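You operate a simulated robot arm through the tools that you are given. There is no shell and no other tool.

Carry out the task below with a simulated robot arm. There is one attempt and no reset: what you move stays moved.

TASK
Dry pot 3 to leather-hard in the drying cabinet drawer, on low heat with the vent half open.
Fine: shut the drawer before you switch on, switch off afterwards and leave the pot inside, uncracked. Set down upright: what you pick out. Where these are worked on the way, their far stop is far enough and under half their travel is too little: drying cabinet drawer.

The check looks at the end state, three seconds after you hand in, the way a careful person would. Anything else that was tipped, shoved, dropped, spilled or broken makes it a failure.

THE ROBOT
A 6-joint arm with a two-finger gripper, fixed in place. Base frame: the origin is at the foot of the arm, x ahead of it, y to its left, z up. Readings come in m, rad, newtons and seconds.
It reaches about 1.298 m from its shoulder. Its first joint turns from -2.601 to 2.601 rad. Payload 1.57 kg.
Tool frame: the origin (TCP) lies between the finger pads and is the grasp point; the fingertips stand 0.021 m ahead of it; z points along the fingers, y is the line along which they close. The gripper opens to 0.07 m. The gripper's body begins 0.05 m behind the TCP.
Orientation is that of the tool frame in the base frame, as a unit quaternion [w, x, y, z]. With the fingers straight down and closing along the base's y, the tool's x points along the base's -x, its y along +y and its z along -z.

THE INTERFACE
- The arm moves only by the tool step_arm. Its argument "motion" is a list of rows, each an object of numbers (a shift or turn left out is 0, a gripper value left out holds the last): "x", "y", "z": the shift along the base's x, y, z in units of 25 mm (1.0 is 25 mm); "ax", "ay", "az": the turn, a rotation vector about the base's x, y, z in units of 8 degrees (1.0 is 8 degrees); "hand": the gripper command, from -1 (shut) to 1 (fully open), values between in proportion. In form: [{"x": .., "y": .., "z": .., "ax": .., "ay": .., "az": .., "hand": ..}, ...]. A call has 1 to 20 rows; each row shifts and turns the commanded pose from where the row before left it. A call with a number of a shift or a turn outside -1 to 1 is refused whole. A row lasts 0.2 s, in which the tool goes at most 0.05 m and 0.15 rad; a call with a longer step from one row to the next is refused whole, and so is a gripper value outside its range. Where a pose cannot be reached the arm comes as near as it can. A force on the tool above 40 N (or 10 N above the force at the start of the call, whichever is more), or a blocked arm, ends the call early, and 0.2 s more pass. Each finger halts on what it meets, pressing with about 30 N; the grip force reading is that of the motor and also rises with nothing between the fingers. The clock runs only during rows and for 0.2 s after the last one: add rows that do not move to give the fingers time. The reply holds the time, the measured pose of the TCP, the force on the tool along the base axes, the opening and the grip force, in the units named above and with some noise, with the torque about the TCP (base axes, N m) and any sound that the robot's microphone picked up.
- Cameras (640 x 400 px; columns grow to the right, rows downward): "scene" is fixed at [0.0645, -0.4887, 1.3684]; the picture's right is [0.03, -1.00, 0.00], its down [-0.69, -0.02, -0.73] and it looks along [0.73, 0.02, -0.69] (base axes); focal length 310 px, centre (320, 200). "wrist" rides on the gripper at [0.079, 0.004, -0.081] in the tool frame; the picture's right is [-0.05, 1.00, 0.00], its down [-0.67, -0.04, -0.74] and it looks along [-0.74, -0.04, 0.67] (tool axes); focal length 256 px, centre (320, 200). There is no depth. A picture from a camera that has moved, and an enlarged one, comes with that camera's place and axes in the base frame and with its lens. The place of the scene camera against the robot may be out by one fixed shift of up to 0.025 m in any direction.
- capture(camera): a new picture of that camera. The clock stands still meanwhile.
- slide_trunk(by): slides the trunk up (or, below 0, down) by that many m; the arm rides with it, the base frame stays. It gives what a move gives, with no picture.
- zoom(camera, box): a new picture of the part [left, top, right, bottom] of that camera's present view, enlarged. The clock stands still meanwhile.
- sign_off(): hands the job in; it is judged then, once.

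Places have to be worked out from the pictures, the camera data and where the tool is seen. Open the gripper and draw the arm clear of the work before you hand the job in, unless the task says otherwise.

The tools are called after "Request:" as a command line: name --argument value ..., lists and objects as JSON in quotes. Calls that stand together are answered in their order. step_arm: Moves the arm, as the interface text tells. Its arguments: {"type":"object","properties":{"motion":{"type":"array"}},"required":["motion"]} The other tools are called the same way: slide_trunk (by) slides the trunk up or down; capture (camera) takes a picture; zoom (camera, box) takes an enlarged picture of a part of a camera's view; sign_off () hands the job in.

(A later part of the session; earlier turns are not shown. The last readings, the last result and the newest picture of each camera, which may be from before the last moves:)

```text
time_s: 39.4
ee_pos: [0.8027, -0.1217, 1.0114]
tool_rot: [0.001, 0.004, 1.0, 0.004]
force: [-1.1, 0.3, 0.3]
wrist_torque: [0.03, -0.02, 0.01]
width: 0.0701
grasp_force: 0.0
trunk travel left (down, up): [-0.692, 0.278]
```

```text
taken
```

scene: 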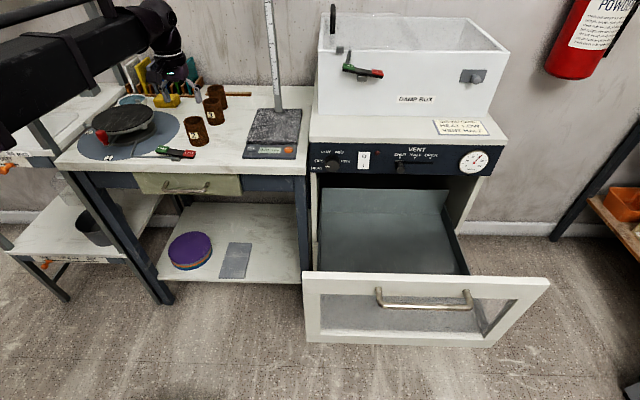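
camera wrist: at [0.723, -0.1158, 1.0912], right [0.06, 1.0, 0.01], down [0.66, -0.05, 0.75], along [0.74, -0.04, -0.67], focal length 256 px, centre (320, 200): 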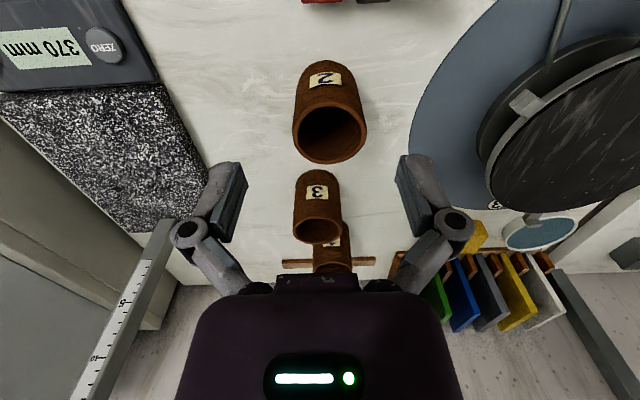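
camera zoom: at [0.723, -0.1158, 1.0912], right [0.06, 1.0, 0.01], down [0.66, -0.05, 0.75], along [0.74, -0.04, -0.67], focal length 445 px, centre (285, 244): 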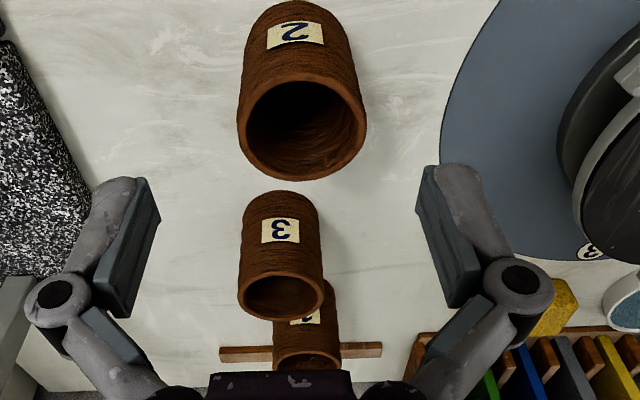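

Pot 3's rim is centred near (0.965, -0.13) at z≈0.92, with a diameter of about 58 mm. I move above it, still about 7 cm clear of the rim, and check alignment.

Request:
step_arm --motion '[{"x": 1, "y": -0.2}, {"x": 1, "y": -0.2}, {"x": 1}, {"x": 1}, {"x": 1}, {"x": 1}, {"x": 0.45}, {}]'

Request:
capture --camera "wrist"

Request:
zoom --camera "wrist" --box '[220, 40, 430, 240]'

Request:
zoom --camera "scene" --box '[120, 20, 300, 150]'

```text
time_s: 41.2
ee_pos: [0.9637, -0.1317, 1.0099]
tool_rot: [0.001, 0.002, 1.0, 0.004]
force: [-0.1, 0.2, -0.5]
wrist_torque: [0.03, -0.01, 0.0]
width: 0.0698
grasp_force: 0.0
trunk travel left (down, up): [-0.692, 0.278]
```

```text
taken
camera wrist: at [0.8836, -0.1247, 1.0915], right [0.06, 1.0, 0.01], down [0.66, -0.04, 0.75], along [0.75, -0.04, -0.67], focal length 256 px, centre (320, 200)
```

wrist: 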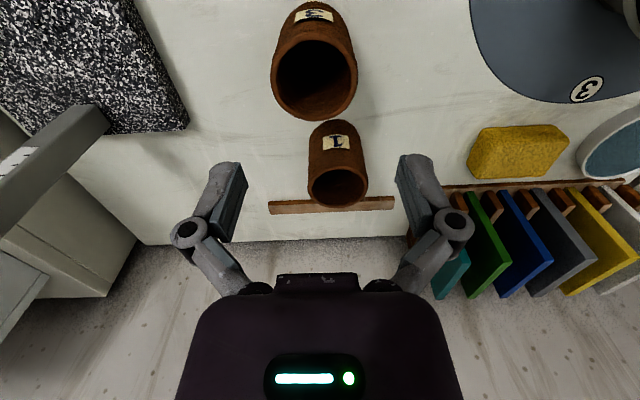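

```text
2.00 times, centred on (325, 140) of wrist
camera zoom: at [0.8836, -0.1247, 1.0915], right [0.06, 1.0, 0.01], down [0.66, -0.04, 0.75], along [0.75, -0.04, -0.67], focal length 512 px, centre (310, 320)
```

zoom: 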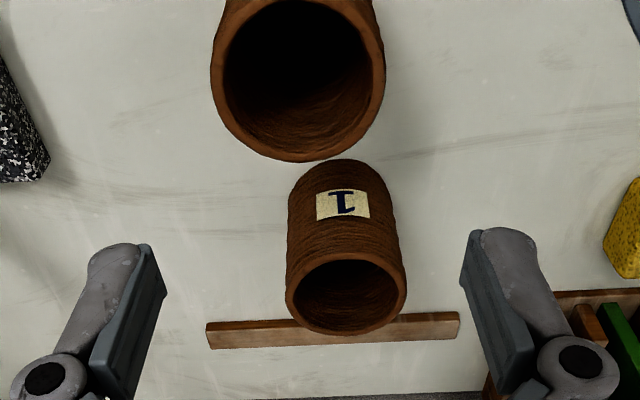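

```text
3.08 times, centred on (210, 85) of scene
camera zoom: at [0.0645, -0.4887, 1.3684], right [0.03, -1.0, 0.0], down [-0.69, -0.02, -0.73], along [0.73, 0.02, -0.69], focal length 955 px, centre (658, 554)
```

zoom: 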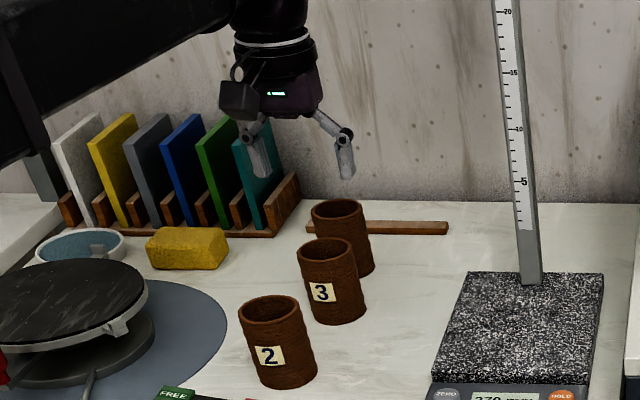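

Combining views, the rim centre is (0.949, -0.131) at z≈0.929, diameter ≈54 mm, pot height ≈69 mm, so the bench top is at z≈0.86. I correct by -14 mm in x and -2.5 mm in y, then lower 5 cm and recheck.

Request:
step_arm --motion '[{"x": -0.54, "y": -0.11}, {}]'

Request:
slide_trunk --by -0.045

Request:
zoom --camera "wrist" --box '[200, 0, 440, 240]'

Request:
zoom --camera "scene" --box '[140, 20, 260, 130]'

```text
time_s: 41.8
ee_pos: [0.9496, -0.1322, 1.0099]
tool_rot: [0.001, 0.003, 1.0, 0.004]
force: [-0.7, -0.1, -0.4]
wrist_torque: [0.02, 0.0, 0.01]
width: 0.07
grasp_force: 0.0
trunk travel left (down, up): [-0.692, 0.278]
```

```text
time_s: 42.6
ee_pos: [0.9506, -0.1327, 0.9666]
tool_rot: [0.0, 0.002, 1.0, 0.004]
force: [0.0, -0.3, 0.4]
wrist_torque: [0.0, -0.01, -0.01]
width: 0.0704
grasp_force: 0.0
trunk travel left (down, up): [-0.647, 0.323]
```

```text
1.67 times, centred on (320, 120) of wrist
camera zoom: at [0.8702, -0.1276, 1.0465], right [0.06, 1.0, 0.01], down [0.66, -0.05, 0.75], along [0.75, -0.04, -0.67], focal length 427 px, centre (320, 333)
```

zoom: 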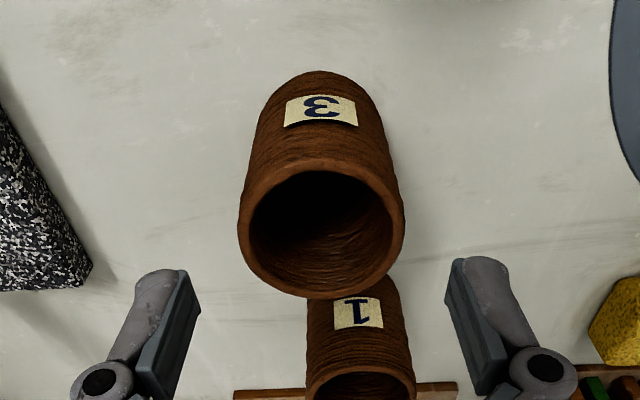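

```text
3.64 times, centred on (200, 75) of scene
camera zoom: at [0.0645, -0.4887, 1.3684], right [0.03, -1.0, 0.0], down [-0.69, -0.02, -0.73], along [0.73, 0.02, -0.69], focal length 1129 px, centre (756, 654)
```

zoom: 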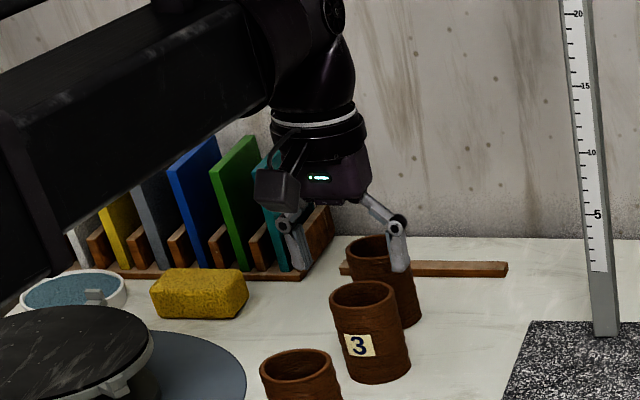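

The pot sits centred between the fingers (rim at about (0.951, -0.131, 0.929)). I lower another 49 mm so the fingers straddle the upper part of the pot.

Request:
slide_trunk --by -0.049

Request:
capture --camera "wrist"

Request:
zoom --camera "scene" --box '[140, 20, 260, 130]'

```text
time_s: 43.5
ee_pos: [0.9511, -0.1331, 0.9157]
tool_rot: [0.001, 0.004, 1.0, 0.003]
force: [-0.3, -1.0, 0.1]
wrist_torque: [0.0, 0.02, 0.0]
width: 0.0702
grasp_force: 0.0
trunk travel left (down, up): [-0.598, 0.372]
```

```text
taken
camera wrist: at [0.8702, -0.1276, 0.9975], right [0.06, 1.0, 0.01], down [0.66, -0.05, 0.75], along [0.75, -0.04, -0.67], focal length 256 px, centre (320, 200)
```

wrist: 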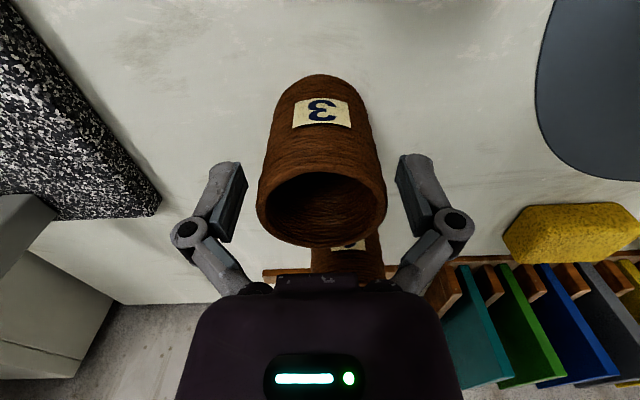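

```text
3.64 times, centred on (200, 75) of scene
camera zoom: at [0.0645, -0.4887, 1.3684], right [0.03, -1.0, 0.0], down [-0.69, -0.02, -0.73], along [0.73, 0.02, -0.69], focal length 1129 px, centre (756, 654)
```

zoom: 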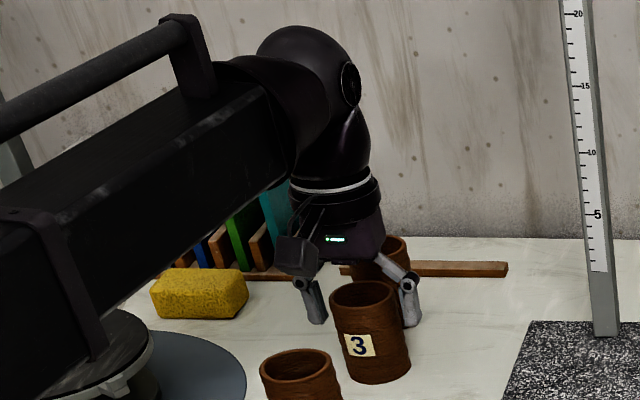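

The fingers straddle pot 3 evenly. I close on it.

Request:
step_arm --motion '[{"hand": 0.7}, {"hand": 0.4}, {"hand": -1}, {"hand": -1}, {}]'

Request:
capture --camera "wrist"

```text
time_s: 44.8
ee_pos: [0.9499, -0.1318, 0.9171]
tool_rot: [0.002, 0.003, 1.0, 0.004]
force: [0.6, 0.5, 3.2]
wrist_torque: [0.01, -0.07, 0.04]
width: 0.0554
grasp_force: 30.1
trunk travel left (down, up): [-0.598, 0.372]
```

```text
taken
camera wrist: at [0.8702, -0.1275, 0.9977], right [0.06, 1.0, 0.01], down [0.66, -0.04, 0.75], along [0.75, -0.04, -0.67], focal length 256 px, centre (320, 200)
```

wrist: 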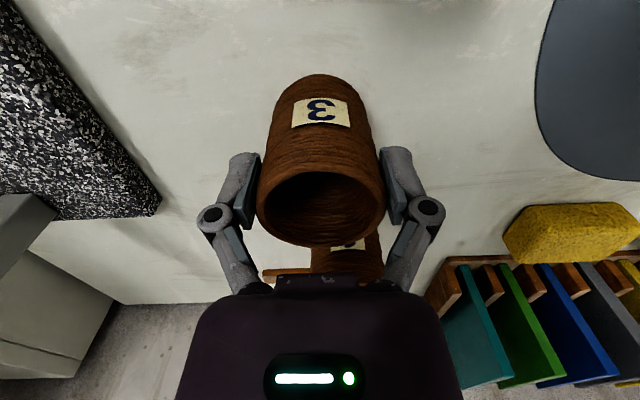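

Pot held at 55 mm width with 30 N, without movement. I lift it 13 cm by the trunk and check.

Request:
slide_trunk --by 0.13

Request:
capture --camera "wrist"

Request:
capture --camera "scene"

```text
time_s: 46.3
ee_pos: [0.9496, -0.1323, 1.047]
tool_rot: [0.0, 0.003, 1.0, 0.003]
force: [0.1, -0.4, -1.4]
wrist_torque: [0.0, 0.05, -0.02]
width: 0.055
grasp_force: 30.1
trunk travel left (down, up): [-0.728, 0.242]
```

```text
taken
camera wrist: at [0.8705, -0.1276, 1.1272], right [0.06, 1.0, 0.01], down [0.66, -0.05, 0.75], along [0.75, -0.04, -0.67], focal length 256 px, centre (320, 200)
```

wrist: 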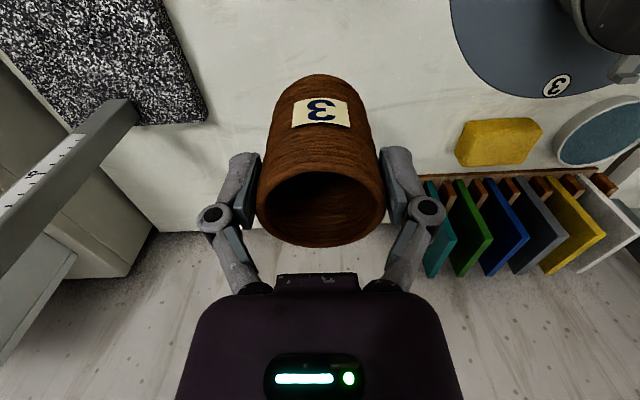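

```text
taken
```

scene: 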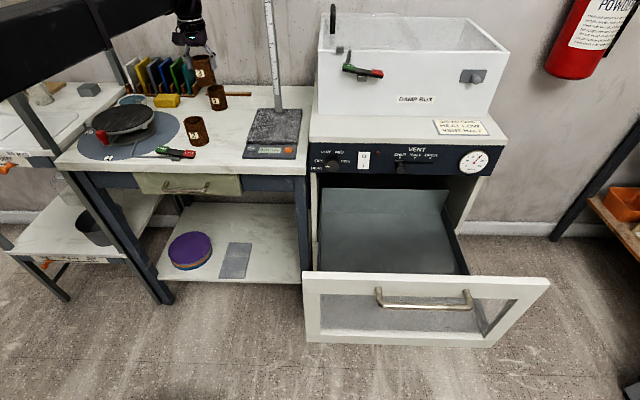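

Pot 3 is held upright, clear of everything. I retract along x to ≈0.62, in front of the bench.

Request:
step_arm --motion '[{"x": -0.6}, {"x": -1}, {"x": -1}, {"x": -1}, {"x": -1}, {"x": -1}, {"x": -1}, {"x": -1}, {"x": -1}, {"x": -1}, {"x": -1}, {"x": -1}, {"x": -1}, {"x": -0.6}, {}]'

Request:
step_arm --motion '[{"y": -0.6}, {"y": -1}, {"y": -1}, {"y": -1}, {"y": -1}, {"y": -1}, {"y": -1}, {"y": -1}, {"y": -1}, {"y": -1}, {"y": -1}, {"y": -1}, {"y": -1}, {"y": -1}, {"y": -1}, {"y": -1}, {"y": -1}, {"y": -0.7}, {}]'

Request:
capture --camera "wrist"

Request:
capture --camera "scene"

```text
time_s: 49.5
ee_pos: [0.619, -0.1331, 1.0453]
tool_rot: [0.0, 0.003, 1.0, 0.004]
force: [-1.1, -0.5, 0.7]
wrist_torque: [-0.02, 0.04, 0.04]
width: 0.0552
grasp_force: 30.1
trunk travel left (down, up): [-0.728, 0.242]
```

```text
time_s: 53.5
ee_pos: [0.6205, -0.5647, 1.0461]
tool_rot: [0.001, 0.003, 1.0, 0.003]
force: [0.0, 0.9, -1.2]
wrist_torque: [0.02, 0.01, -0.01]
width: 0.0551
grasp_force: 29.9
trunk travel left (down, up): [-0.728, 0.242]
```

```text
taken
camera wrist: at [0.5409, -0.5592, 1.1275], right [0.06, 1.0, 0.01], down [0.66, -0.05, 0.75], along [0.75, -0.04, -0.67], focal length 256 px, centre (320, 200)
```

wrist: 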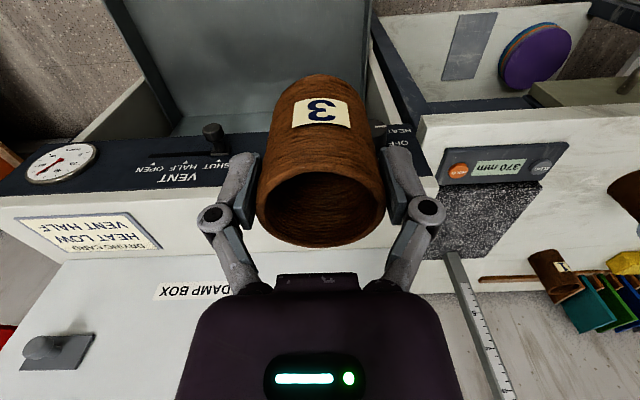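

```text
taken
```

scene: 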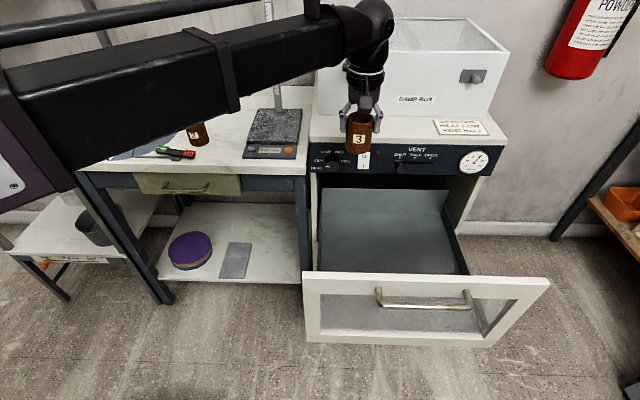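

Pot 3 is over the open drawer. I shift to about (0.64, -0.55), so the boom will pass about 3 cm clear of the drawer front's left corner, then lower in stages while watching.

Request:
step_arm --motion '[{"x": 0.8, "y": 0.6}, {}]'

Request:
slide_trunk --by -0.2

Request:
capture --camera "scene"

Request:
capture --camera "wrist"

```text
time_s: 54.1
ee_pos: [0.639, -0.5493, 1.0469]
tool_rot: [0.001, 0.003, 1.0, 0.004]
force: [-0.1, 0.1, -1.1]
wrist_torque: [-0.01, 0.06, -0.02]
width: 0.0552
grasp_force: 30.0
trunk travel left (down, up): [-0.728, 0.242]
```

```text
time_s: 56.3
ee_pos: [0.6401, -0.5498, 0.8463]
tool_rot: [0.001, 0.004, 1.0, 0.003]
force: [0.7, 0.0, -0.8]
wrist_torque: [0.01, -0.01, 0.02]
width: 0.0548
grasp_force: 29.7
trunk travel left (down, up): [-0.528, 0.442]
```

```text
taken
```

scene: 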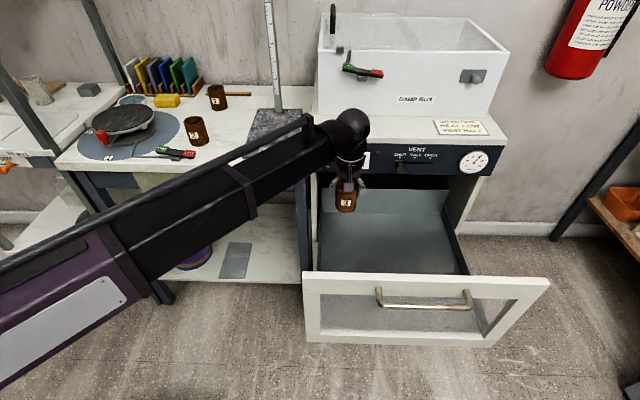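

```text
taken
camera wrist: at [0.5599, -0.5446, 0.9275], right [0.06, 1.0, 0.01], down [0.66, -0.05, 0.75], along [0.75, -0.04, -0.67], focal length 256 px, centre (320, 200)
```

wrist: 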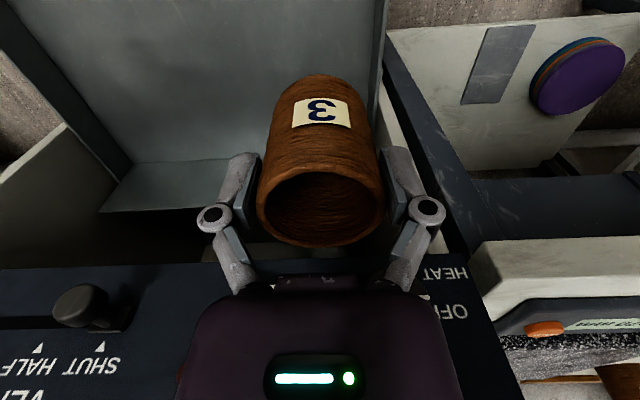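

The boom is well clear of the drawer front. The hand's knuckles would be near the drawer's left wall (y≈-0.50), so I shift to about (0.653, -0.568), then lower further in stages.

Request:
step_arm --motion '[{"x": 0.55, "y": -0.75}, {}]'

Request:
slide_trunk --by -0.09

Request:
capture --camera "scene"

Request:
capture --camera "wrist"

Request:
zoom --camera "scene" --box '[230, 130, 430, 290]'

```text
time_s: 56.9
ee_pos: [0.6544, -0.5685, 0.846]
tool_rot: [0.0, 0.004, 1.0, 0.004]
force: [0.0, 0.4, -0.9]
wrist_torque: [0.03, 0.01, 0.01]
width: 0.0555
grasp_force: 29.5
trunk travel left (down, up): [-0.528, 0.442]
```

```text
time_s: 58.1
ee_pos: [0.6534, -0.5683, 0.7573]
tool_rot: [0.001, 0.004, 1.0, 0.004]
force: [-0.1, 0.2, -0.9]
wrist_torque: [-0.05, -0.01, -0.02]
width: 0.0551
grasp_force: 29.8
trunk travel left (down, up): [-0.438, 0.532]
```

```text
taken
```

scene: 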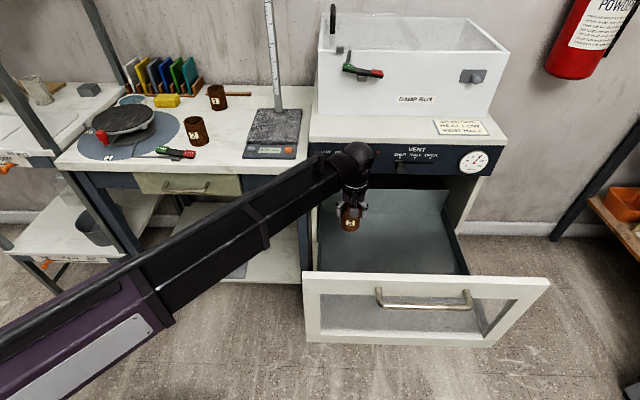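

```text
taken
camera wrist: at [0.5738, -0.5632, 0.8375], right [0.06, 1.0, 0.01], down [0.66, -0.05, 0.75], along [0.75, -0.04, -0.67], focal length 256 px, centre (320, 200)
```

wrist: 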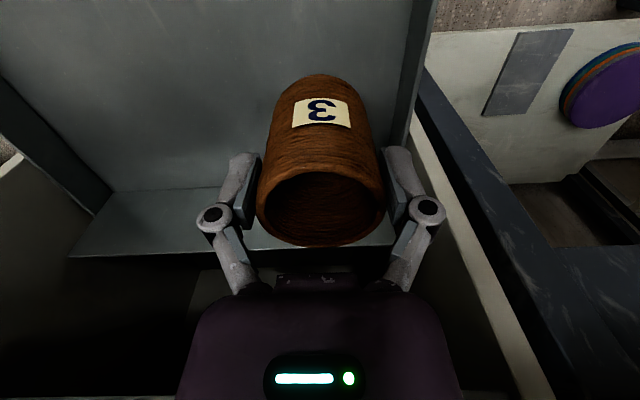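

```text
2.50 times, centred on (330, 210) of scene
camera zoom: at [0.0645, -0.4887, 1.3684], right [0.03, -1.0, 0.0], down [-0.69, -0.02, -0.73], along [0.73, 0.02, -0.69], focal length 776 px, centre (295, 175)
```

zoom: 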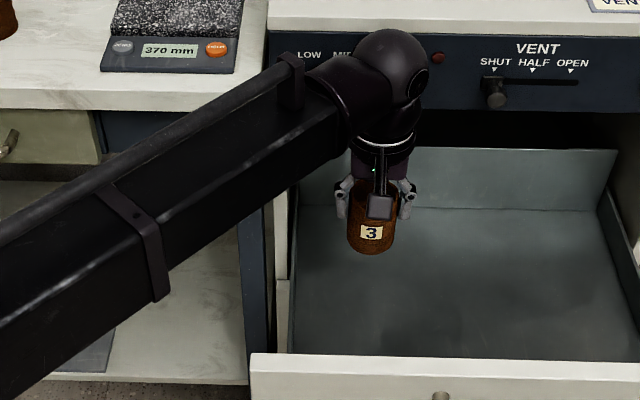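

The pot hangs about 8–9 cm above the drawer floor, the boom clears the drawer front and the hand clears the left wall. I lower a further 5 cm.

Request:
slide_trunk --by -0.05

Request:
capture --camera "wrist"

Request:
zoom --camera "scene" --box '[230, 130, 430, 290]'

```text
time_s: 59.1
ee_pos: [0.6541, -0.5681, 0.7066]
tool_rot: [0.001, 0.003, 1.0, 0.004]
force: [1.0, 0.2, -0.7]
wrist_torque: [-0.03, 0.02, 0.0]
width: 0.0549
grasp_force: 30.1
trunk travel left (down, up): [-0.388, 0.582]
```

```text
taken
camera wrist: at [0.5738, -0.5632, 0.7874], right [0.06, 1.0, 0.01], down [0.66, -0.05, 0.75], along [0.75, -0.04, -0.67], focal length 256 px, centre (320, 200)
```

wrist: 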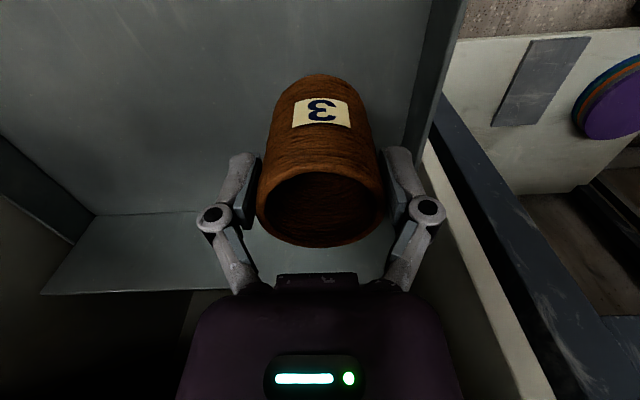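

```text
2.50 times, centred on (330, 210) of scene
camera zoom: at [0.0645, -0.4887, 1.3684], right [0.03, -1.0, 0.0], down [-0.69, -0.02, -0.73], along [0.73, 0.02, -0.69], focal length 776 px, centre (295, 175)
```

zoom: 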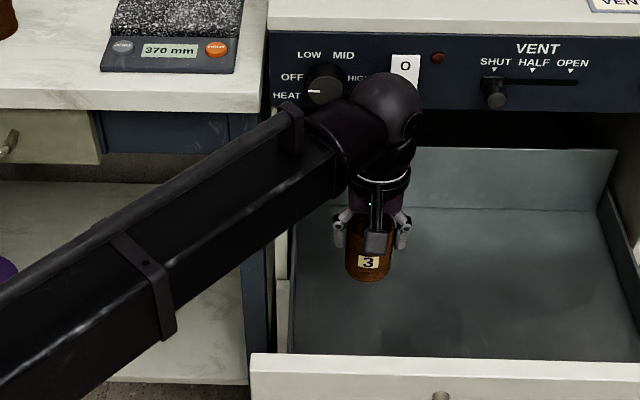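

Pot bottom should now be about 2–4 cm above the floor. I lower in small steps watching the vertical force.

Request:
slide_trunk --by -0.014

Request:
slide_trunk --by -0.006

Request:
zoom --camera "scene" --box '[230, 130, 430, 290]'

```text
time_s: 59.7
ee_pos: [0.6537, -0.5688, 0.6923]
tool_rot: [0.0, 0.003, 1.0, 0.003]
force: [0.8, 0.6, -0.3]
wrist_torque: [0.0, 0.02, -0.01]
width: 0.0551
grasp_force: 29.7
trunk travel left (down, up): [-0.374, 0.596]
```

```text
time_s: 60.2
ee_pos: [0.654, -0.567, 0.6873]
tool_rot: [0.001, 0.003, 1.0, 0.004]
force: [0.3, 1.0, -0.4]
wrist_torque: [0.0, 0.02, -0.02]
width: 0.055
grasp_force: 29.6
trunk travel left (down, up): [-0.368, 0.602]
```

```text
2.50 times, centred on (330, 210) of scene
camera zoom: at [0.0645, -0.4887, 1.3684], right [0.03, -1.0, 0.0], down [-0.69, -0.02, -0.73], along [0.73, 0.02, -0.69], focal length 776 px, centre (295, 175)
```

zoom: 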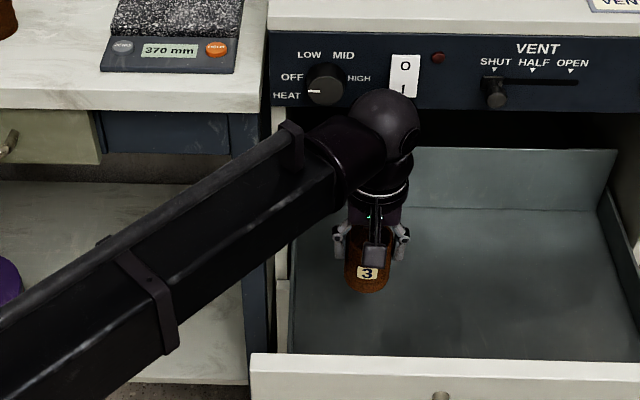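

No contact yet. I continue in 4 mm steps.

Request:
slide_trunk --by -0.004

Request:
slide_trunk --by -0.004

```text
time_s: 60.8
ee_pos: [0.6529, -0.5676, 0.684]
tool_rot: [0.002, 0.002, 1.0, 0.004]
force: [-0.6, 0.0, -0.8]
wrist_torque: [0.0, -0.01, 0.0]
width: 0.055
grasp_force: 30.0
trunk travel left (down, up): [-0.364, 0.606]
```

```text
time_s: 61.3
ee_pos: [0.6545, -0.5683, 0.6778]
tool_rot: [0.001, 0.002, 1.0, 0.003]
force: [-0.2, -0.7, -0.8]
wrist_torque: [0.03, -0.01, -0.01]
width: 0.0549
grasp_force: 30.2
trunk travel left (down, up): [-0.36, 0.61]
```

Still no contact at z=0.678; two more steps.

Request:
slide_trunk --by -0.004

Request:
slide_trunk --by -0.004

Request:
zoom --camera "scene" --box '[290, 180, 430, 290]'

Request:
capture --camera "wrist"

```text
time_s: 61.8
ee_pos: [0.6536, -0.5682, 0.6735]
tool_rot: [0.001, 0.002, 1.0, 0.003]
force: [-0.8, 1.1, -0.1]
wrist_torque: [-0.01, -0.01, 0.0]
width: 0.055
grasp_force: 29.8
trunk travel left (down, up): [-0.356, 0.614]
```

```text
time_s: 62.4
ee_pos: [0.6545, -0.5681, 0.6708]
tool_rot: [0.0, 0.003, 1.0, 0.004]
force: [-0.5, 1.0, -0.3]
wrist_torque: [-0.04, -0.02, 0.0]
width: 0.0552
grasp_force: 29.9
trunk travel left (down, up): [-0.352, 0.618]
```

```text
3.64 times, centred on (360, 235) of scene
camera zoom: at [0.0645, -0.4887, 1.3684], right [0.03, -1.0, 0.0], down [-0.69, -0.02, -0.73], along [0.73, 0.02, -0.69], focal length 1129 px, centre (174, 73)
```

zoom: 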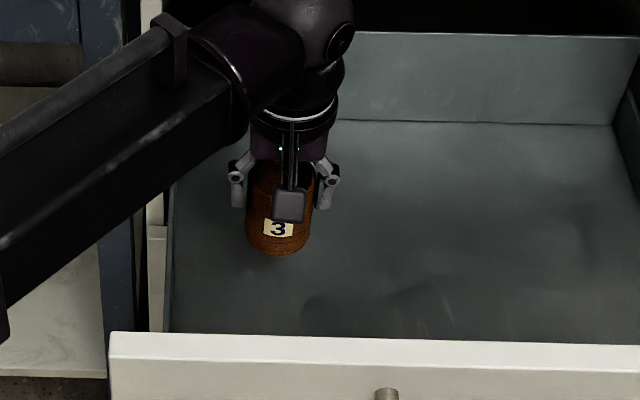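

```text
taken
camera wrist: at [0.5738, -0.5632, 0.7514], right [0.06, 1.0, 0.01], down [0.66, -0.05, 0.75], along [0.75, -0.04, -0.67], focal length 256 px, centre (320, 200)
```

wrist: 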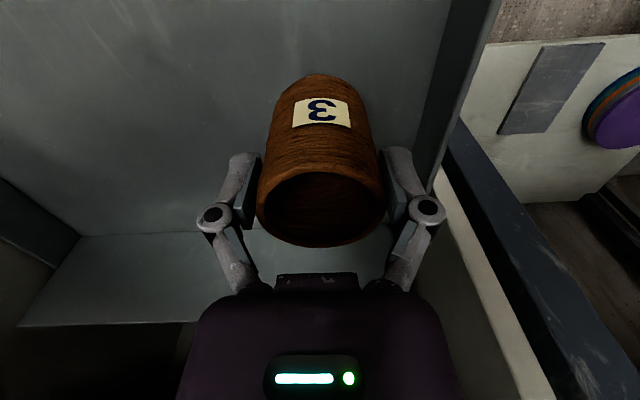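

Still descending freely. I take a closer look at the right side of the wrist view to check the gap to the drawer's left wall before going lower.

Request:
zoom --camera "wrist" --box '[360, 0, 560, 260]'

Request:
zoom --camera "wrist" --box '[0, 120, 260, 340]'

```text
1.54 times, centred on (460, 130) of wrist
camera zoom: at [0.5738, -0.5632, 0.7514], right [0.06, 1.0, 0.01], down [0.66, -0.05, 0.75], along [0.75, -0.04, -0.67], focal length 394 px, centre (105, 308)
```

zoom: 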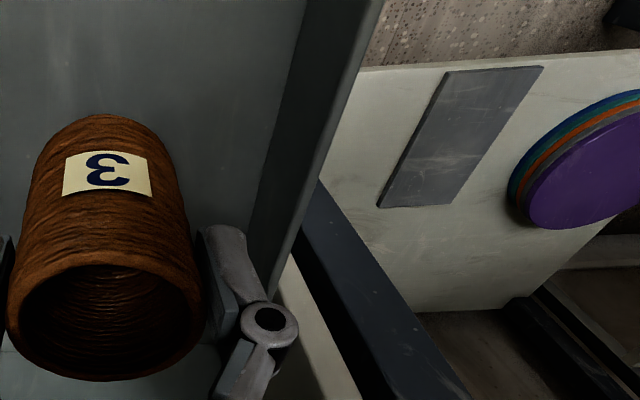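

```text
1.82 times, centred on (130, 230) of wrist
camera zoom: at [0.5738, -0.5632, 0.7514], right [0.06, 1.0, 0.01], down [0.66, -0.05, 0.75], along [0.75, -0.04, -0.67], focal length 465 px, centre (666, 146)
```

zoom: 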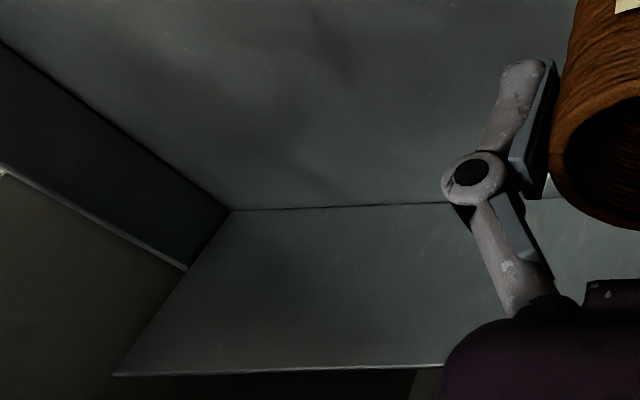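

The drawer's left wall is low (top at z≈0.62) and the hand clears it. The floor looks to be at z≈0.58–0.59, so contact should come near TCP z≈0.64. I keep lowering, watching the force.

Request:
slide_trunk --by -0.012

Request:
slide_trunk --by -0.004

Request:
slide_trunk --by -0.004

```text
time_s: 63.0
ee_pos: [0.6533, -0.5694, 0.6597]
tool_rot: [0.001, 0.002, 1.0, 0.004]
force: [0.2, -0.1, -0.4]
wrist_torque: [-0.01, -0.02, -0.02]
width: 0.0548
grasp_force: 30.1
trunk travel left (down, up): [-0.34, 0.63]
```

```text
time_s: 63.5
ee_pos: [0.6535, -0.568, 0.6553]
tool_rot: [0.001, 0.002, 1.0, 0.003]
force: [-0.3, 0.4, -1.1]
wrist_torque: [-0.01, -0.03, -0.03]
width: 0.0549
grasp_force: 29.8
trunk travel left (down, up): [-0.336, 0.634]
```

```text
time_s: 64.0
ee_pos: [0.6543, -0.5689, 0.6509]
tool_rot: [0.001, 0.002, 1.0, 0.004]
force: [-0.1, 0.6, -0.9]
wrist_torque: [-0.01, -0.01, -0.03]
width: 0.0551
grasp_force: 29.5
trunk travel left (down, up): [-0.332, 0.638]
```

No contact yet at z=0.651; smaller 3 mm steps now.

Request:
slide_trunk --by -0.003

Request:
slide_trunk --by -0.003

Request:
zoom --camera "scene" --box '[290, 180, 430, 290]'

```text
time_s: 64.5
ee_pos: [0.6546, -0.5691, 0.6481]
tool_rot: [0.001, 0.002, 1.0, 0.004]
force: [-0.5, 0.3, -1.4]
wrist_torque: [-0.03, -0.04, 0.03]
width: 0.0551
grasp_force: 29.7
trunk travel left (down, up): [-0.329, 0.641]
```

```text
time_s: 65.1
ee_pos: [0.6529, -0.5688, 0.6447]
tool_rot: [0.001, 0.002, 1.0, 0.004]
force: [-0.2, -0.9, -1.1]
wrist_torque: [-0.01, 0.02, -0.01]
width: 0.0549
grasp_force: 30.0
trunk travel left (down, up): [-0.326, 0.644]
```

```text
3.64 times, centred on (360, 235) of scene
camera zoom: at [0.0645, -0.4887, 1.3684], right [0.03, -1.0, 0.0], down [-0.69, -0.02, -0.73], along [0.73, 0.02, -0.69], focal length 1129 px, centre (174, 73)
```

zoom: 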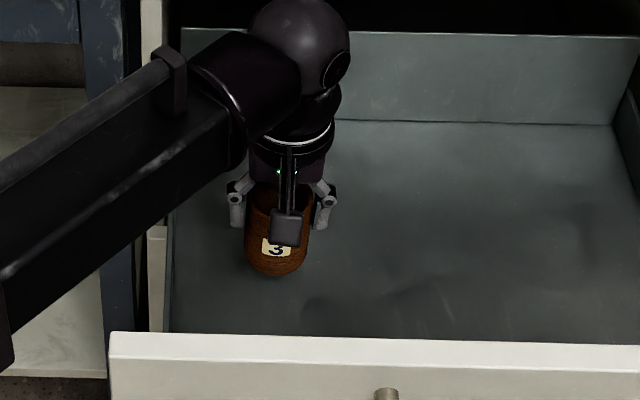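

A contact shadow is forming by the pot base, so the floor is near. I continue in 3 mm steps.

Request:
slide_trunk --by -0.003

Request:
slide_trunk --by -0.003

Request:
slide_trunk --by -0.003

```text
time_s: 65.6
ee_pos: [0.6542, -0.5681, 0.6421]
tool_rot: [0.001, 0.003, 1.0, 0.003]
force: [0.9, -0.5, -0.5]
wrist_torque: [0.05, -0.02, 0.0]
width: 0.0551
grasp_force: 29.5
trunk travel left (down, up): [-0.323, 0.647]
```

```text
time_s: 66.1
ee_pos: [0.6542, -0.5685, 0.639]
tool_rot: [0.001, 0.003, 1.0, 0.004]
force: [0.3, 0.3, -0.8]
wrist_torque: [-0.02, -0.01, -0.01]
width: 0.0552
grasp_force: 30.0
trunk travel left (down, up): [-0.32, 0.65]
```

```text
time_s: 66.6
ee_pos: [0.6538, -0.5685, 0.6359]
tool_rot: [0.001, 0.002, 1.0, 0.003]
force: [0.0, 0.0, -0.5]
wrist_torque: [0.01, 0.01, 0.02]
width: 0.0552
grasp_force: 30.3
trunk travel left (down, up): [-0.317, 0.653]
```

Still free. More small steps.

Request:
slide_trunk --by -0.003

Request:
slide_trunk --by -0.003

Request:
slide_trunk --by -0.003

Request:
zoom --camera "scene" --box '[320, 210, 400, 270]'

```text
time_s: 67.1
ee_pos: [0.653, -0.5683, 0.6326]
tool_rot: [0.002, 0.004, 1.0, 0.003]
force: [-0.3, 0.3, -1.5]
wrist_torque: [0.0, 0.04, 0.01]
width: 0.0549
grasp_force: 29.8
trunk travel left (down, up): [-0.314, 0.656]
```

```text
time_s: 67.7
ee_pos: [0.6531, -0.5687, 0.6297]
tool_rot: [0.001, 0.003, 1.0, 0.003]
force: [-0.2, 0.1, -0.4]
wrist_torque: [-0.01, 0.02, 0.01]
width: 0.0552
grasp_force: 30.4
trunk travel left (down, up): [-0.311, 0.659]
```

```text
time_s: 68.2
ee_pos: [0.654, -0.5682, 0.6259]
tool_rot: [0.002, 0.003, 1.0, 0.004]
force: [0.2, 0.9, -1.6]
wrist_torque: [-0.02, 0.01, -0.01]
width: 0.0549
grasp_force: 30.2
trunk travel left (down, up): [-0.308, 0.662]
```

```text
6.67 times, centred on (360, 240) of scene
camera zoom: at [0.0645, -0.4887, 1.3684], right [0.03, -1.0, 0.0], down [-0.69, -0.02, -0.73], along [0.73, 0.02, -0.69], focal length 2069 px, centre (53, -67)
```

zoom: 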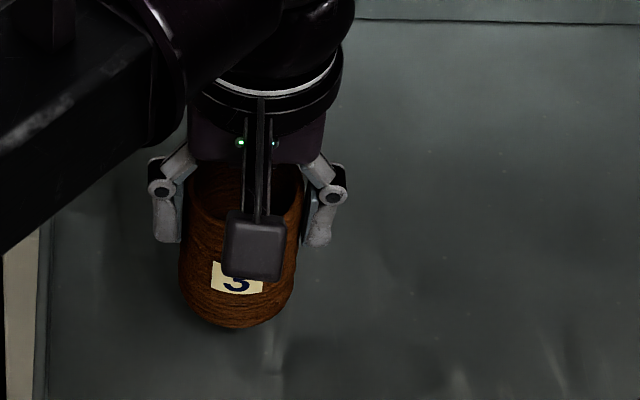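

Still no contact at z≈0.626; the floor may be near z≈0.56. I continue stepping.

Request:
slide_trunk --by -0.003

Request:
slide_trunk --by -0.003

Request:
slide_trunk --by -0.003

Request:
capture --camera "wrist"

Request:
zoom --camera "scene" --box '[230, 130, 430, 290]'

```text
time_s: 68.7
ee_pos: [0.6536, -0.5675, 0.623]
tool_rot: [0.001, 0.003, 1.0, 0.004]
force: [0.4, -0.5, -1.0]
wrist_torque: [-0.02, -0.02, -0.02]
width: 0.0549
grasp_force: 30.0
trunk travel left (down, up): [-0.305, 0.665]
```

```text
time_s: 69.2
ee_pos: [0.6525, -0.5684, 0.621]
tool_rot: [0.0, 0.003, 1.0, 0.004]
force: [-0.2, 0.0, -1.6]
wrist_torque: [0.0, 0.0, 0.02]
width: 0.0552
grasp_force: 30.2
trunk travel left (down, up): [-0.302, 0.668]
```

```text
time_s: 69.7
ee_pos: [0.654, -0.5686, 0.6177]
tool_rot: [0.0, 0.004, 1.0, 0.003]
force: [-0.6, 0.1, -0.9]
wrist_torque: [-0.01, 0.03, -0.06]
width: 0.0552
grasp_force: 29.9
trunk travel left (down, up): [-0.299, 0.671]
```

```text
taken
camera wrist: at [0.5738, -0.5632, 0.6984], right [0.06, 1.0, 0.01], down [0.66, -0.05, 0.75], along [0.75, -0.04, -0.67], focal length 256 px, centre (320, 200)
```

wrist: 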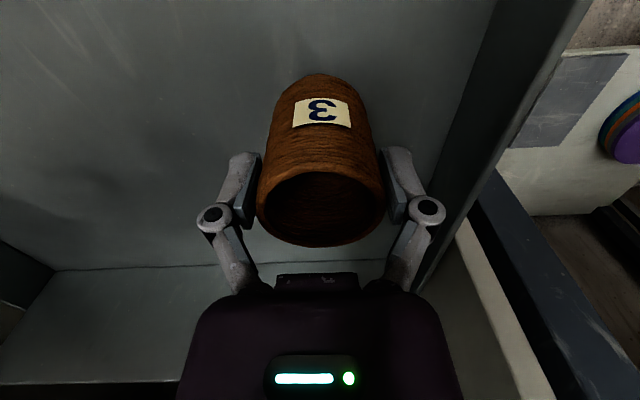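

```text
2.50 times, centred on (330, 210) of scene
camera zoom: at [0.0645, -0.4887, 1.3684], right [0.03, -1.0, 0.0], down [-0.69, -0.02, -0.73], along [0.73, 0.02, -0.69], focal length 776 px, centre (295, 175)
```

zoom: 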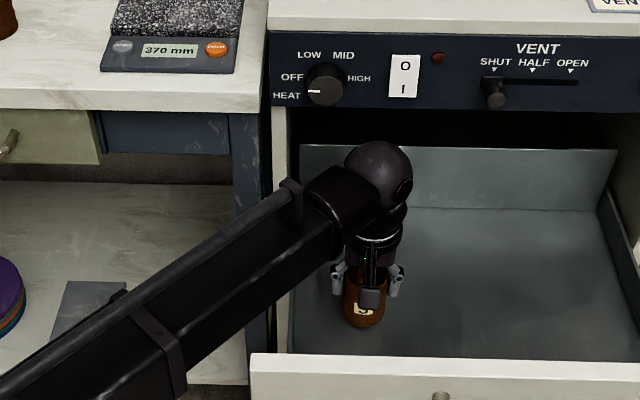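

Re-triangulating the rear floor corner with the lower views gives a floor at z≈0.55, so contact should come at TCP z≈0.605. I step on.

Request:
slide_trunk --by -0.004

Request:
slide_trunk --by -0.003

Request:
slide_trunk --by -0.003

```text
time_s: 70.3
ee_pos: [0.6538, -0.568, 0.6135]
tool_rot: [0.001, 0.002, 1.0, 0.002]
force: [0.3, 0.7, -1.6]
wrist_torque: [-0.01, 0.0, 0.01]
width: 0.0553
grasp_force: 30.6
trunk travel left (down, up): [-0.295, 0.675]
```

```text
time_s: 70.8
ee_pos: [0.6538, -0.5682, 0.6109]
tool_rot: [0.002, 0.003, 1.0, 0.003]
force: [-0.4, -0.2, -0.2]
wrist_torque: [-0.01, 0.02, 0.02]
width: 0.055
grasp_force: 30.7
trunk travel left (down, up): [-0.292, 0.678]
```

```text
time_s: 71.3
ee_pos: [0.6535, -0.569, 0.6074]
tool_rot: [0.002, 0.003, 1.0, 0.003]
force: [-1.1, 0.7, -0.8]
wrist_torque: [-0.01, 0.0, 0.0]
width: 0.0549
grasp_force: 30.2
trunk travel left (down, up): [-0.289, 0.681]
```

Still free at z=0.607; I continue with 3 mm steps.

Request:
slide_trunk --by -0.003

Request:
slide_trunk --by -0.003

Request:
slide_trunk --by -0.003

Request:
zoom --camera "scene" --box '[310, 210, 410, 290]'

```text
time_s: 71.8
ee_pos: [0.6539, -0.5675, 0.6045]
tool_rot: [0.001, 0.002, 1.0, 0.003]
force: [0.4, -0.4, -1.2]
wrist_torque: [0.04, 0.0, -0.02]
width: 0.055
grasp_force: 30.1
trunk travel left (down, up): [-0.286, 0.684]
```

```text
time_s: 72.3
ee_pos: [0.6535, -0.5685, 0.6021]
tool_rot: [0.002, 0.003, 1.0, 0.004]
force: [0.9, -0.1, 3.5]
wrist_torque: [-0.09, -0.07, -0.01]
width: 0.055
grasp_force: 29.8
trunk travel left (down, up): [-0.283, 0.687]
```

```text
time_s: 72.9
ee_pos: [0.6539, -0.568, 0.6002]
tool_rot: [0.003, 0.003, 1.0, 0.003]
force: [1.7, -2.3, 17.5]
wrist_torque: [-0.08, -0.1, -0.02]
width: 0.0552
grasp_force: 30.1
trunk travel left (down, up): [-0.28, 0.69]
```

```text
5.00 times, centred on (360, 250) of scene
camera zoom: at [0.0645, -0.4887, 1.3684], right [0.03, -1.0, 0.0], down [-0.69, -0.02, -0.73], along [0.73, 0.02, -0.69], focal length 1552 px, centre (120, -50)
```

zoom: 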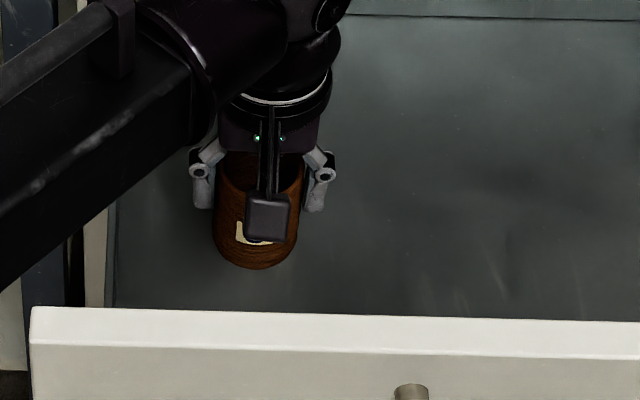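

Contact: 17.5 N at z=0.600. I ease off 2.5 mm, then open the fingers.

Request:
slide_trunk --by 0.0025

Request:
step_arm --motion '[{"hand": 0.65}, {"hand": 0.75}, {"hand": 0.9}, {"hand": 1}, {}]'

Request:
capture --camera "wrist"

```text
time_s: 73.4
ee_pos: [0.6543, -0.5678, 0.6019]
tool_rot: [0.0, 0.002, 1.0, 0.005]
force: [0.7, 0.6, -1.1]
wrist_torque: [0.0, 0.02, 0.01]
width: 0.055
grasp_force: 30.3
trunk travel left (down, up): [-0.283, 0.687]
```

```text
time_s: 74.6
ee_pos: [0.6541, -0.5687, 0.6016]
tool_rot: [0.002, 0.002, 1.0, 0.003]
force: [-0.6, 0.0, -0.4]
wrist_torque: [-0.02, -0.03, 0.01]
width: 0.0701
grasp_force: 0.2
trunk travel left (down, up): [-0.283, 0.687]
```

```text
taken
camera wrist: at [0.5738, -0.5632, 0.682], right [0.06, 1.0, 0.01], down [0.66, -0.05, 0.75], along [0.75, -0.04, -0.67], focal length 256 px, centre (320, 200)
```

wrist: 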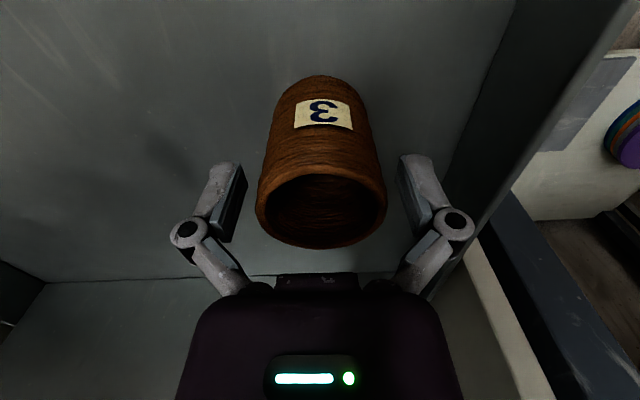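

Pot released and standing. I raise the trunk straight up in two moves.

Request:
slide_trunk --by 0.08

Request:
capture --camera "wrist"

Request:
slide_trunk --by 0.37

Request:
capture --camera "scene"

```text
time_s: 75.8
ee_pos: [0.6537, -0.569, 0.6808]
tool_rot: [0.001, 0.003, 1.0, 0.004]
force: [-0.2, 0.1, 0.1]
wrist_torque: [0.01, -0.01, 0.01]
width: 0.07
grasp_force: 0.0
trunk travel left (down, up): [-0.363, 0.607]
```

```text
taken
camera wrist: at [0.5738, -0.5632, 0.7619], right [0.06, 1.0, 0.01], down [0.66, -0.05, 0.75], along [0.75, -0.04, -0.67], focal length 256 px, centre (320, 200)
```

wrist: 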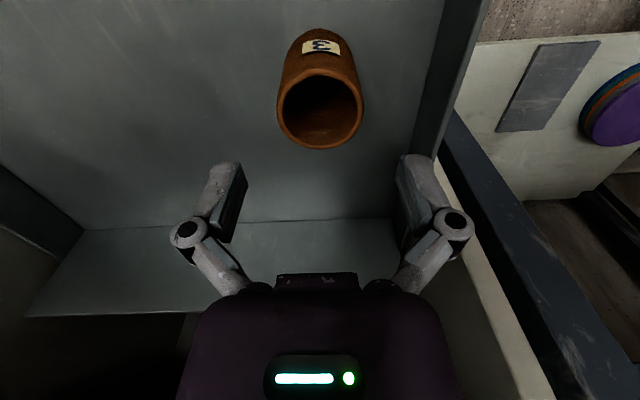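

```text
time_s: 79.3
ee_pos: [0.6527, -0.569, 1.0525]
tool_rot: [0.001, 0.004, 1.0, 0.004]
force: [1.3, -0.4, 0.0]
wrist_torque: [-0.04, 0.01, 0.01]
width: 0.0701
grasp_force: 0.1
trunk travel left (down, up): [-0.733, 0.237]
```

```text
taken
```

scene: 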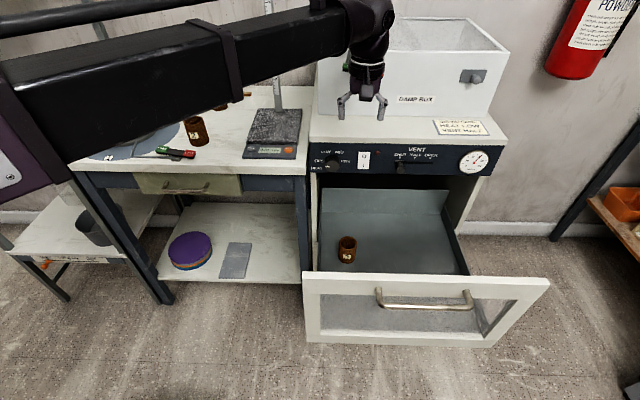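

Pot 3 stands upright in the drawer. I now go back to the horizontal hand pose to close the drawer by its handle: retreat while yawing, then pitch forward.

Request:
step_arm --motion '[{"x": -1, "y": -0.44, "az": -0.9375}, {"x": -1, "y": -0.44, "az": -0.9375}, {"x": -1, "y": -0.44, "az": -0.9375}, {"x": -1, "y": -0.44, "az": -0.9375}, {"x": -1, "y": -0.44, "az": -0.9375}, {"x": -1, "y": -0.44, "az": -0.9375}, {"x": -1, "y": -0.44, "az": -0.9375}, {"x": -1, "y": -0.44, "az": -0.9375}, {"x": -1, "y": -0.44, "az": -0.9375}, {"x": -1, "y": -0.44, "az": -0.9375}, {"x": -1, "y": -0.44, "az": -0.9375}, {"x": -1, "y": -0.44, "az": -0.9375}]'

Request:
step_arm --motion '[{"ay": -0.9375}, {"ay": -0.9375}, {"ay": -0.9375}, {"ay": -0.9375}, {"ay": -0.9375}, {"ay": -0.9375}, {"ay": -0.9375}, {"ay": -0.9375}, {"ay": -0.9375}, {"ay": -0.9375}, {"ay": -0.9375}, {"ay": -0.9375}, {"x": -1}, {"x": -1}, {"x": -1}]'

```text
time_s: 81.9
ee_pos: [0.3527, -0.7, 1.0503]
tool_rot: [0.004, 0.71, 0.704, 0.002]
force: [-0.1, -0.2, 0.4]
wrist_torque: [0.03, 0.02, 0.04]
width: 0.07
grasp_force: 0.1
trunk travel left (down, up): [-0.733, 0.237]
```

```text
time_s: 85.1
ee_pos: [0.2779, -0.701, 1.2382]
tool_rot: [0.501, 0.5, 0.496, 0.503]
force: [0.1, 0.2, -0.8]
wrist_torque: [-0.02, 0.0, 0.0]
width: 0.0699
grasp_force: 0.0
out of reach, approached as far as the arm can: row 2, 3, 4, 5, 6, 7, 8, 9, 10, 11, 12
trunk travel left (down, up): [-0.733, 0.237]
```

Hand horizontal in front of the drawer at x≈0.278. I lower the trunk to handle height (z≈0.798).

Request:
slide_trunk --by -0.3

Request:
slide_trunk --by -0.141

Request:
capture --camera "wrist"

Request:
capture --camera "scene"

```text
time_s: 88.1
ee_pos: [0.2784, -0.7016, 0.9393]
tool_rot: [0.5, 0.499, 0.497, 0.503]
force: [0.0, 0.2, 1.0]
wrist_torque: [-0.03, -0.01, 0.03]
width: 0.07
grasp_force: 0.1
trunk travel left (down, up): [-0.433, 0.537]
```

```text
time_s: 89.8
ee_pos: [0.2782, -0.7023, 0.7974]
tool_rot: [0.5, 0.501, 0.496, 0.503]
force: [0.6, -0.4, 0.3]
wrist_torque: [-0.01, 0.02, 0.0]
width: 0.0701
grasp_force: 0.1
trunk travel left (down, up): [-0.292, 0.678]
```

```text
taken
camera wrist: at [0.1973, -0.6209, 0.8016], right [-0.01, -0.06, 1.0], down [-0.75, -0.66, -0.05], along [0.67, -0.75, -0.04], focal length 256 px, centre (320, 200)
```

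wrist: 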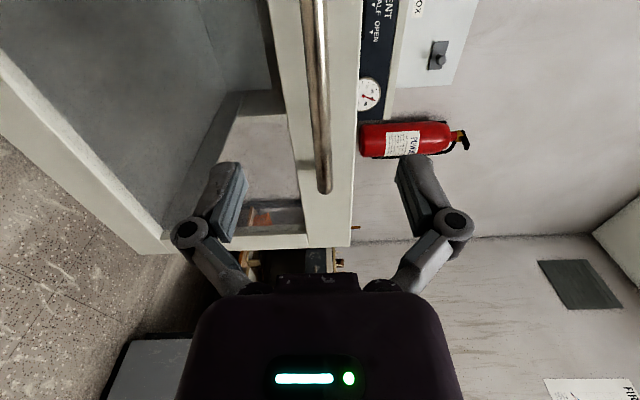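

```text
taken
```

scene: 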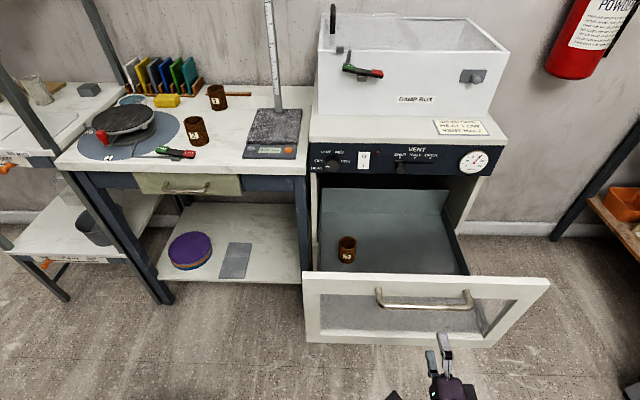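

Same pose as when I let go. I move forward 76 mm to straddle the bar and close on it.

Request:
step_arm --motion '[{"x": 0.8}, {"x": 0.8}, {"x": 0.8}, {"x": 0.65}, {}, {"hand": 0.2}, {"hand": -0.4}, {"hand": -1}, {"hand": -1}, {}]'

```text
time_s: 92.0
ee_pos: [0.3557, -0.7022, 0.7976]
tool_rot: [0.501, 0.501, 0.496, 0.503]
force: [0.0, -1.8, 3.5]
wrist_torque: [-0.17, -0.05, 0.03]
width: 0.013
grasp_force: 32.3
trunk travel left (down, up): [-0.292, 0.678]
```

Handle gripped. I push slowly so the pot rides along without sliding.

Request:
step_arm --motion '[{"x": 0.15}, {"x": 0.3}, {"x": 0.4}, {"x": 0.4}, {"x": 0.4}, {"x": 0.4}, {"x": 0.4}, {"x": 0.4}, {"x": 0.4}, {"x": 0.4}, {"x": 0.4}, {"x": 0.4}, {"x": 0.4}, {"x": 0.4}, {"x": 0.4}, {"x": 0.4}, {"x": 0.4}, {"x": 0.3}, {"x": 0.15}, {}]'

Request:
capture --camera "scene"

```text
time_s: 96.2
ee_pos: [0.5268, -0.7022, 0.7991]
tool_rot: [0.501, 0.5, 0.497, 0.503]
force: [-1.1, -6.5, 8.5]
wrist_torque: [-0.17, -0.07, -0.55]
width: 0.013
grasp_force: 31.7
trunk travel left (down, up): [-0.292, 0.678]
```

```text
taken
```

scene: 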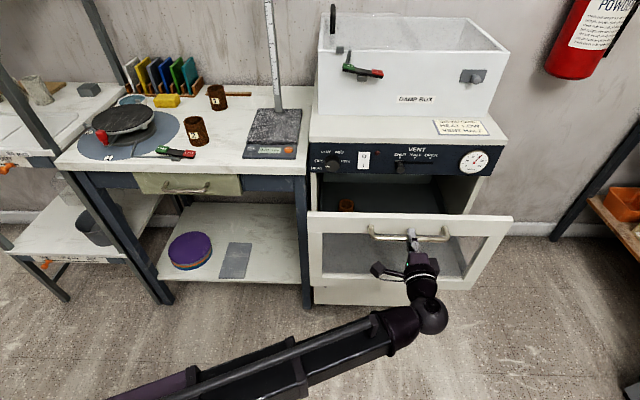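

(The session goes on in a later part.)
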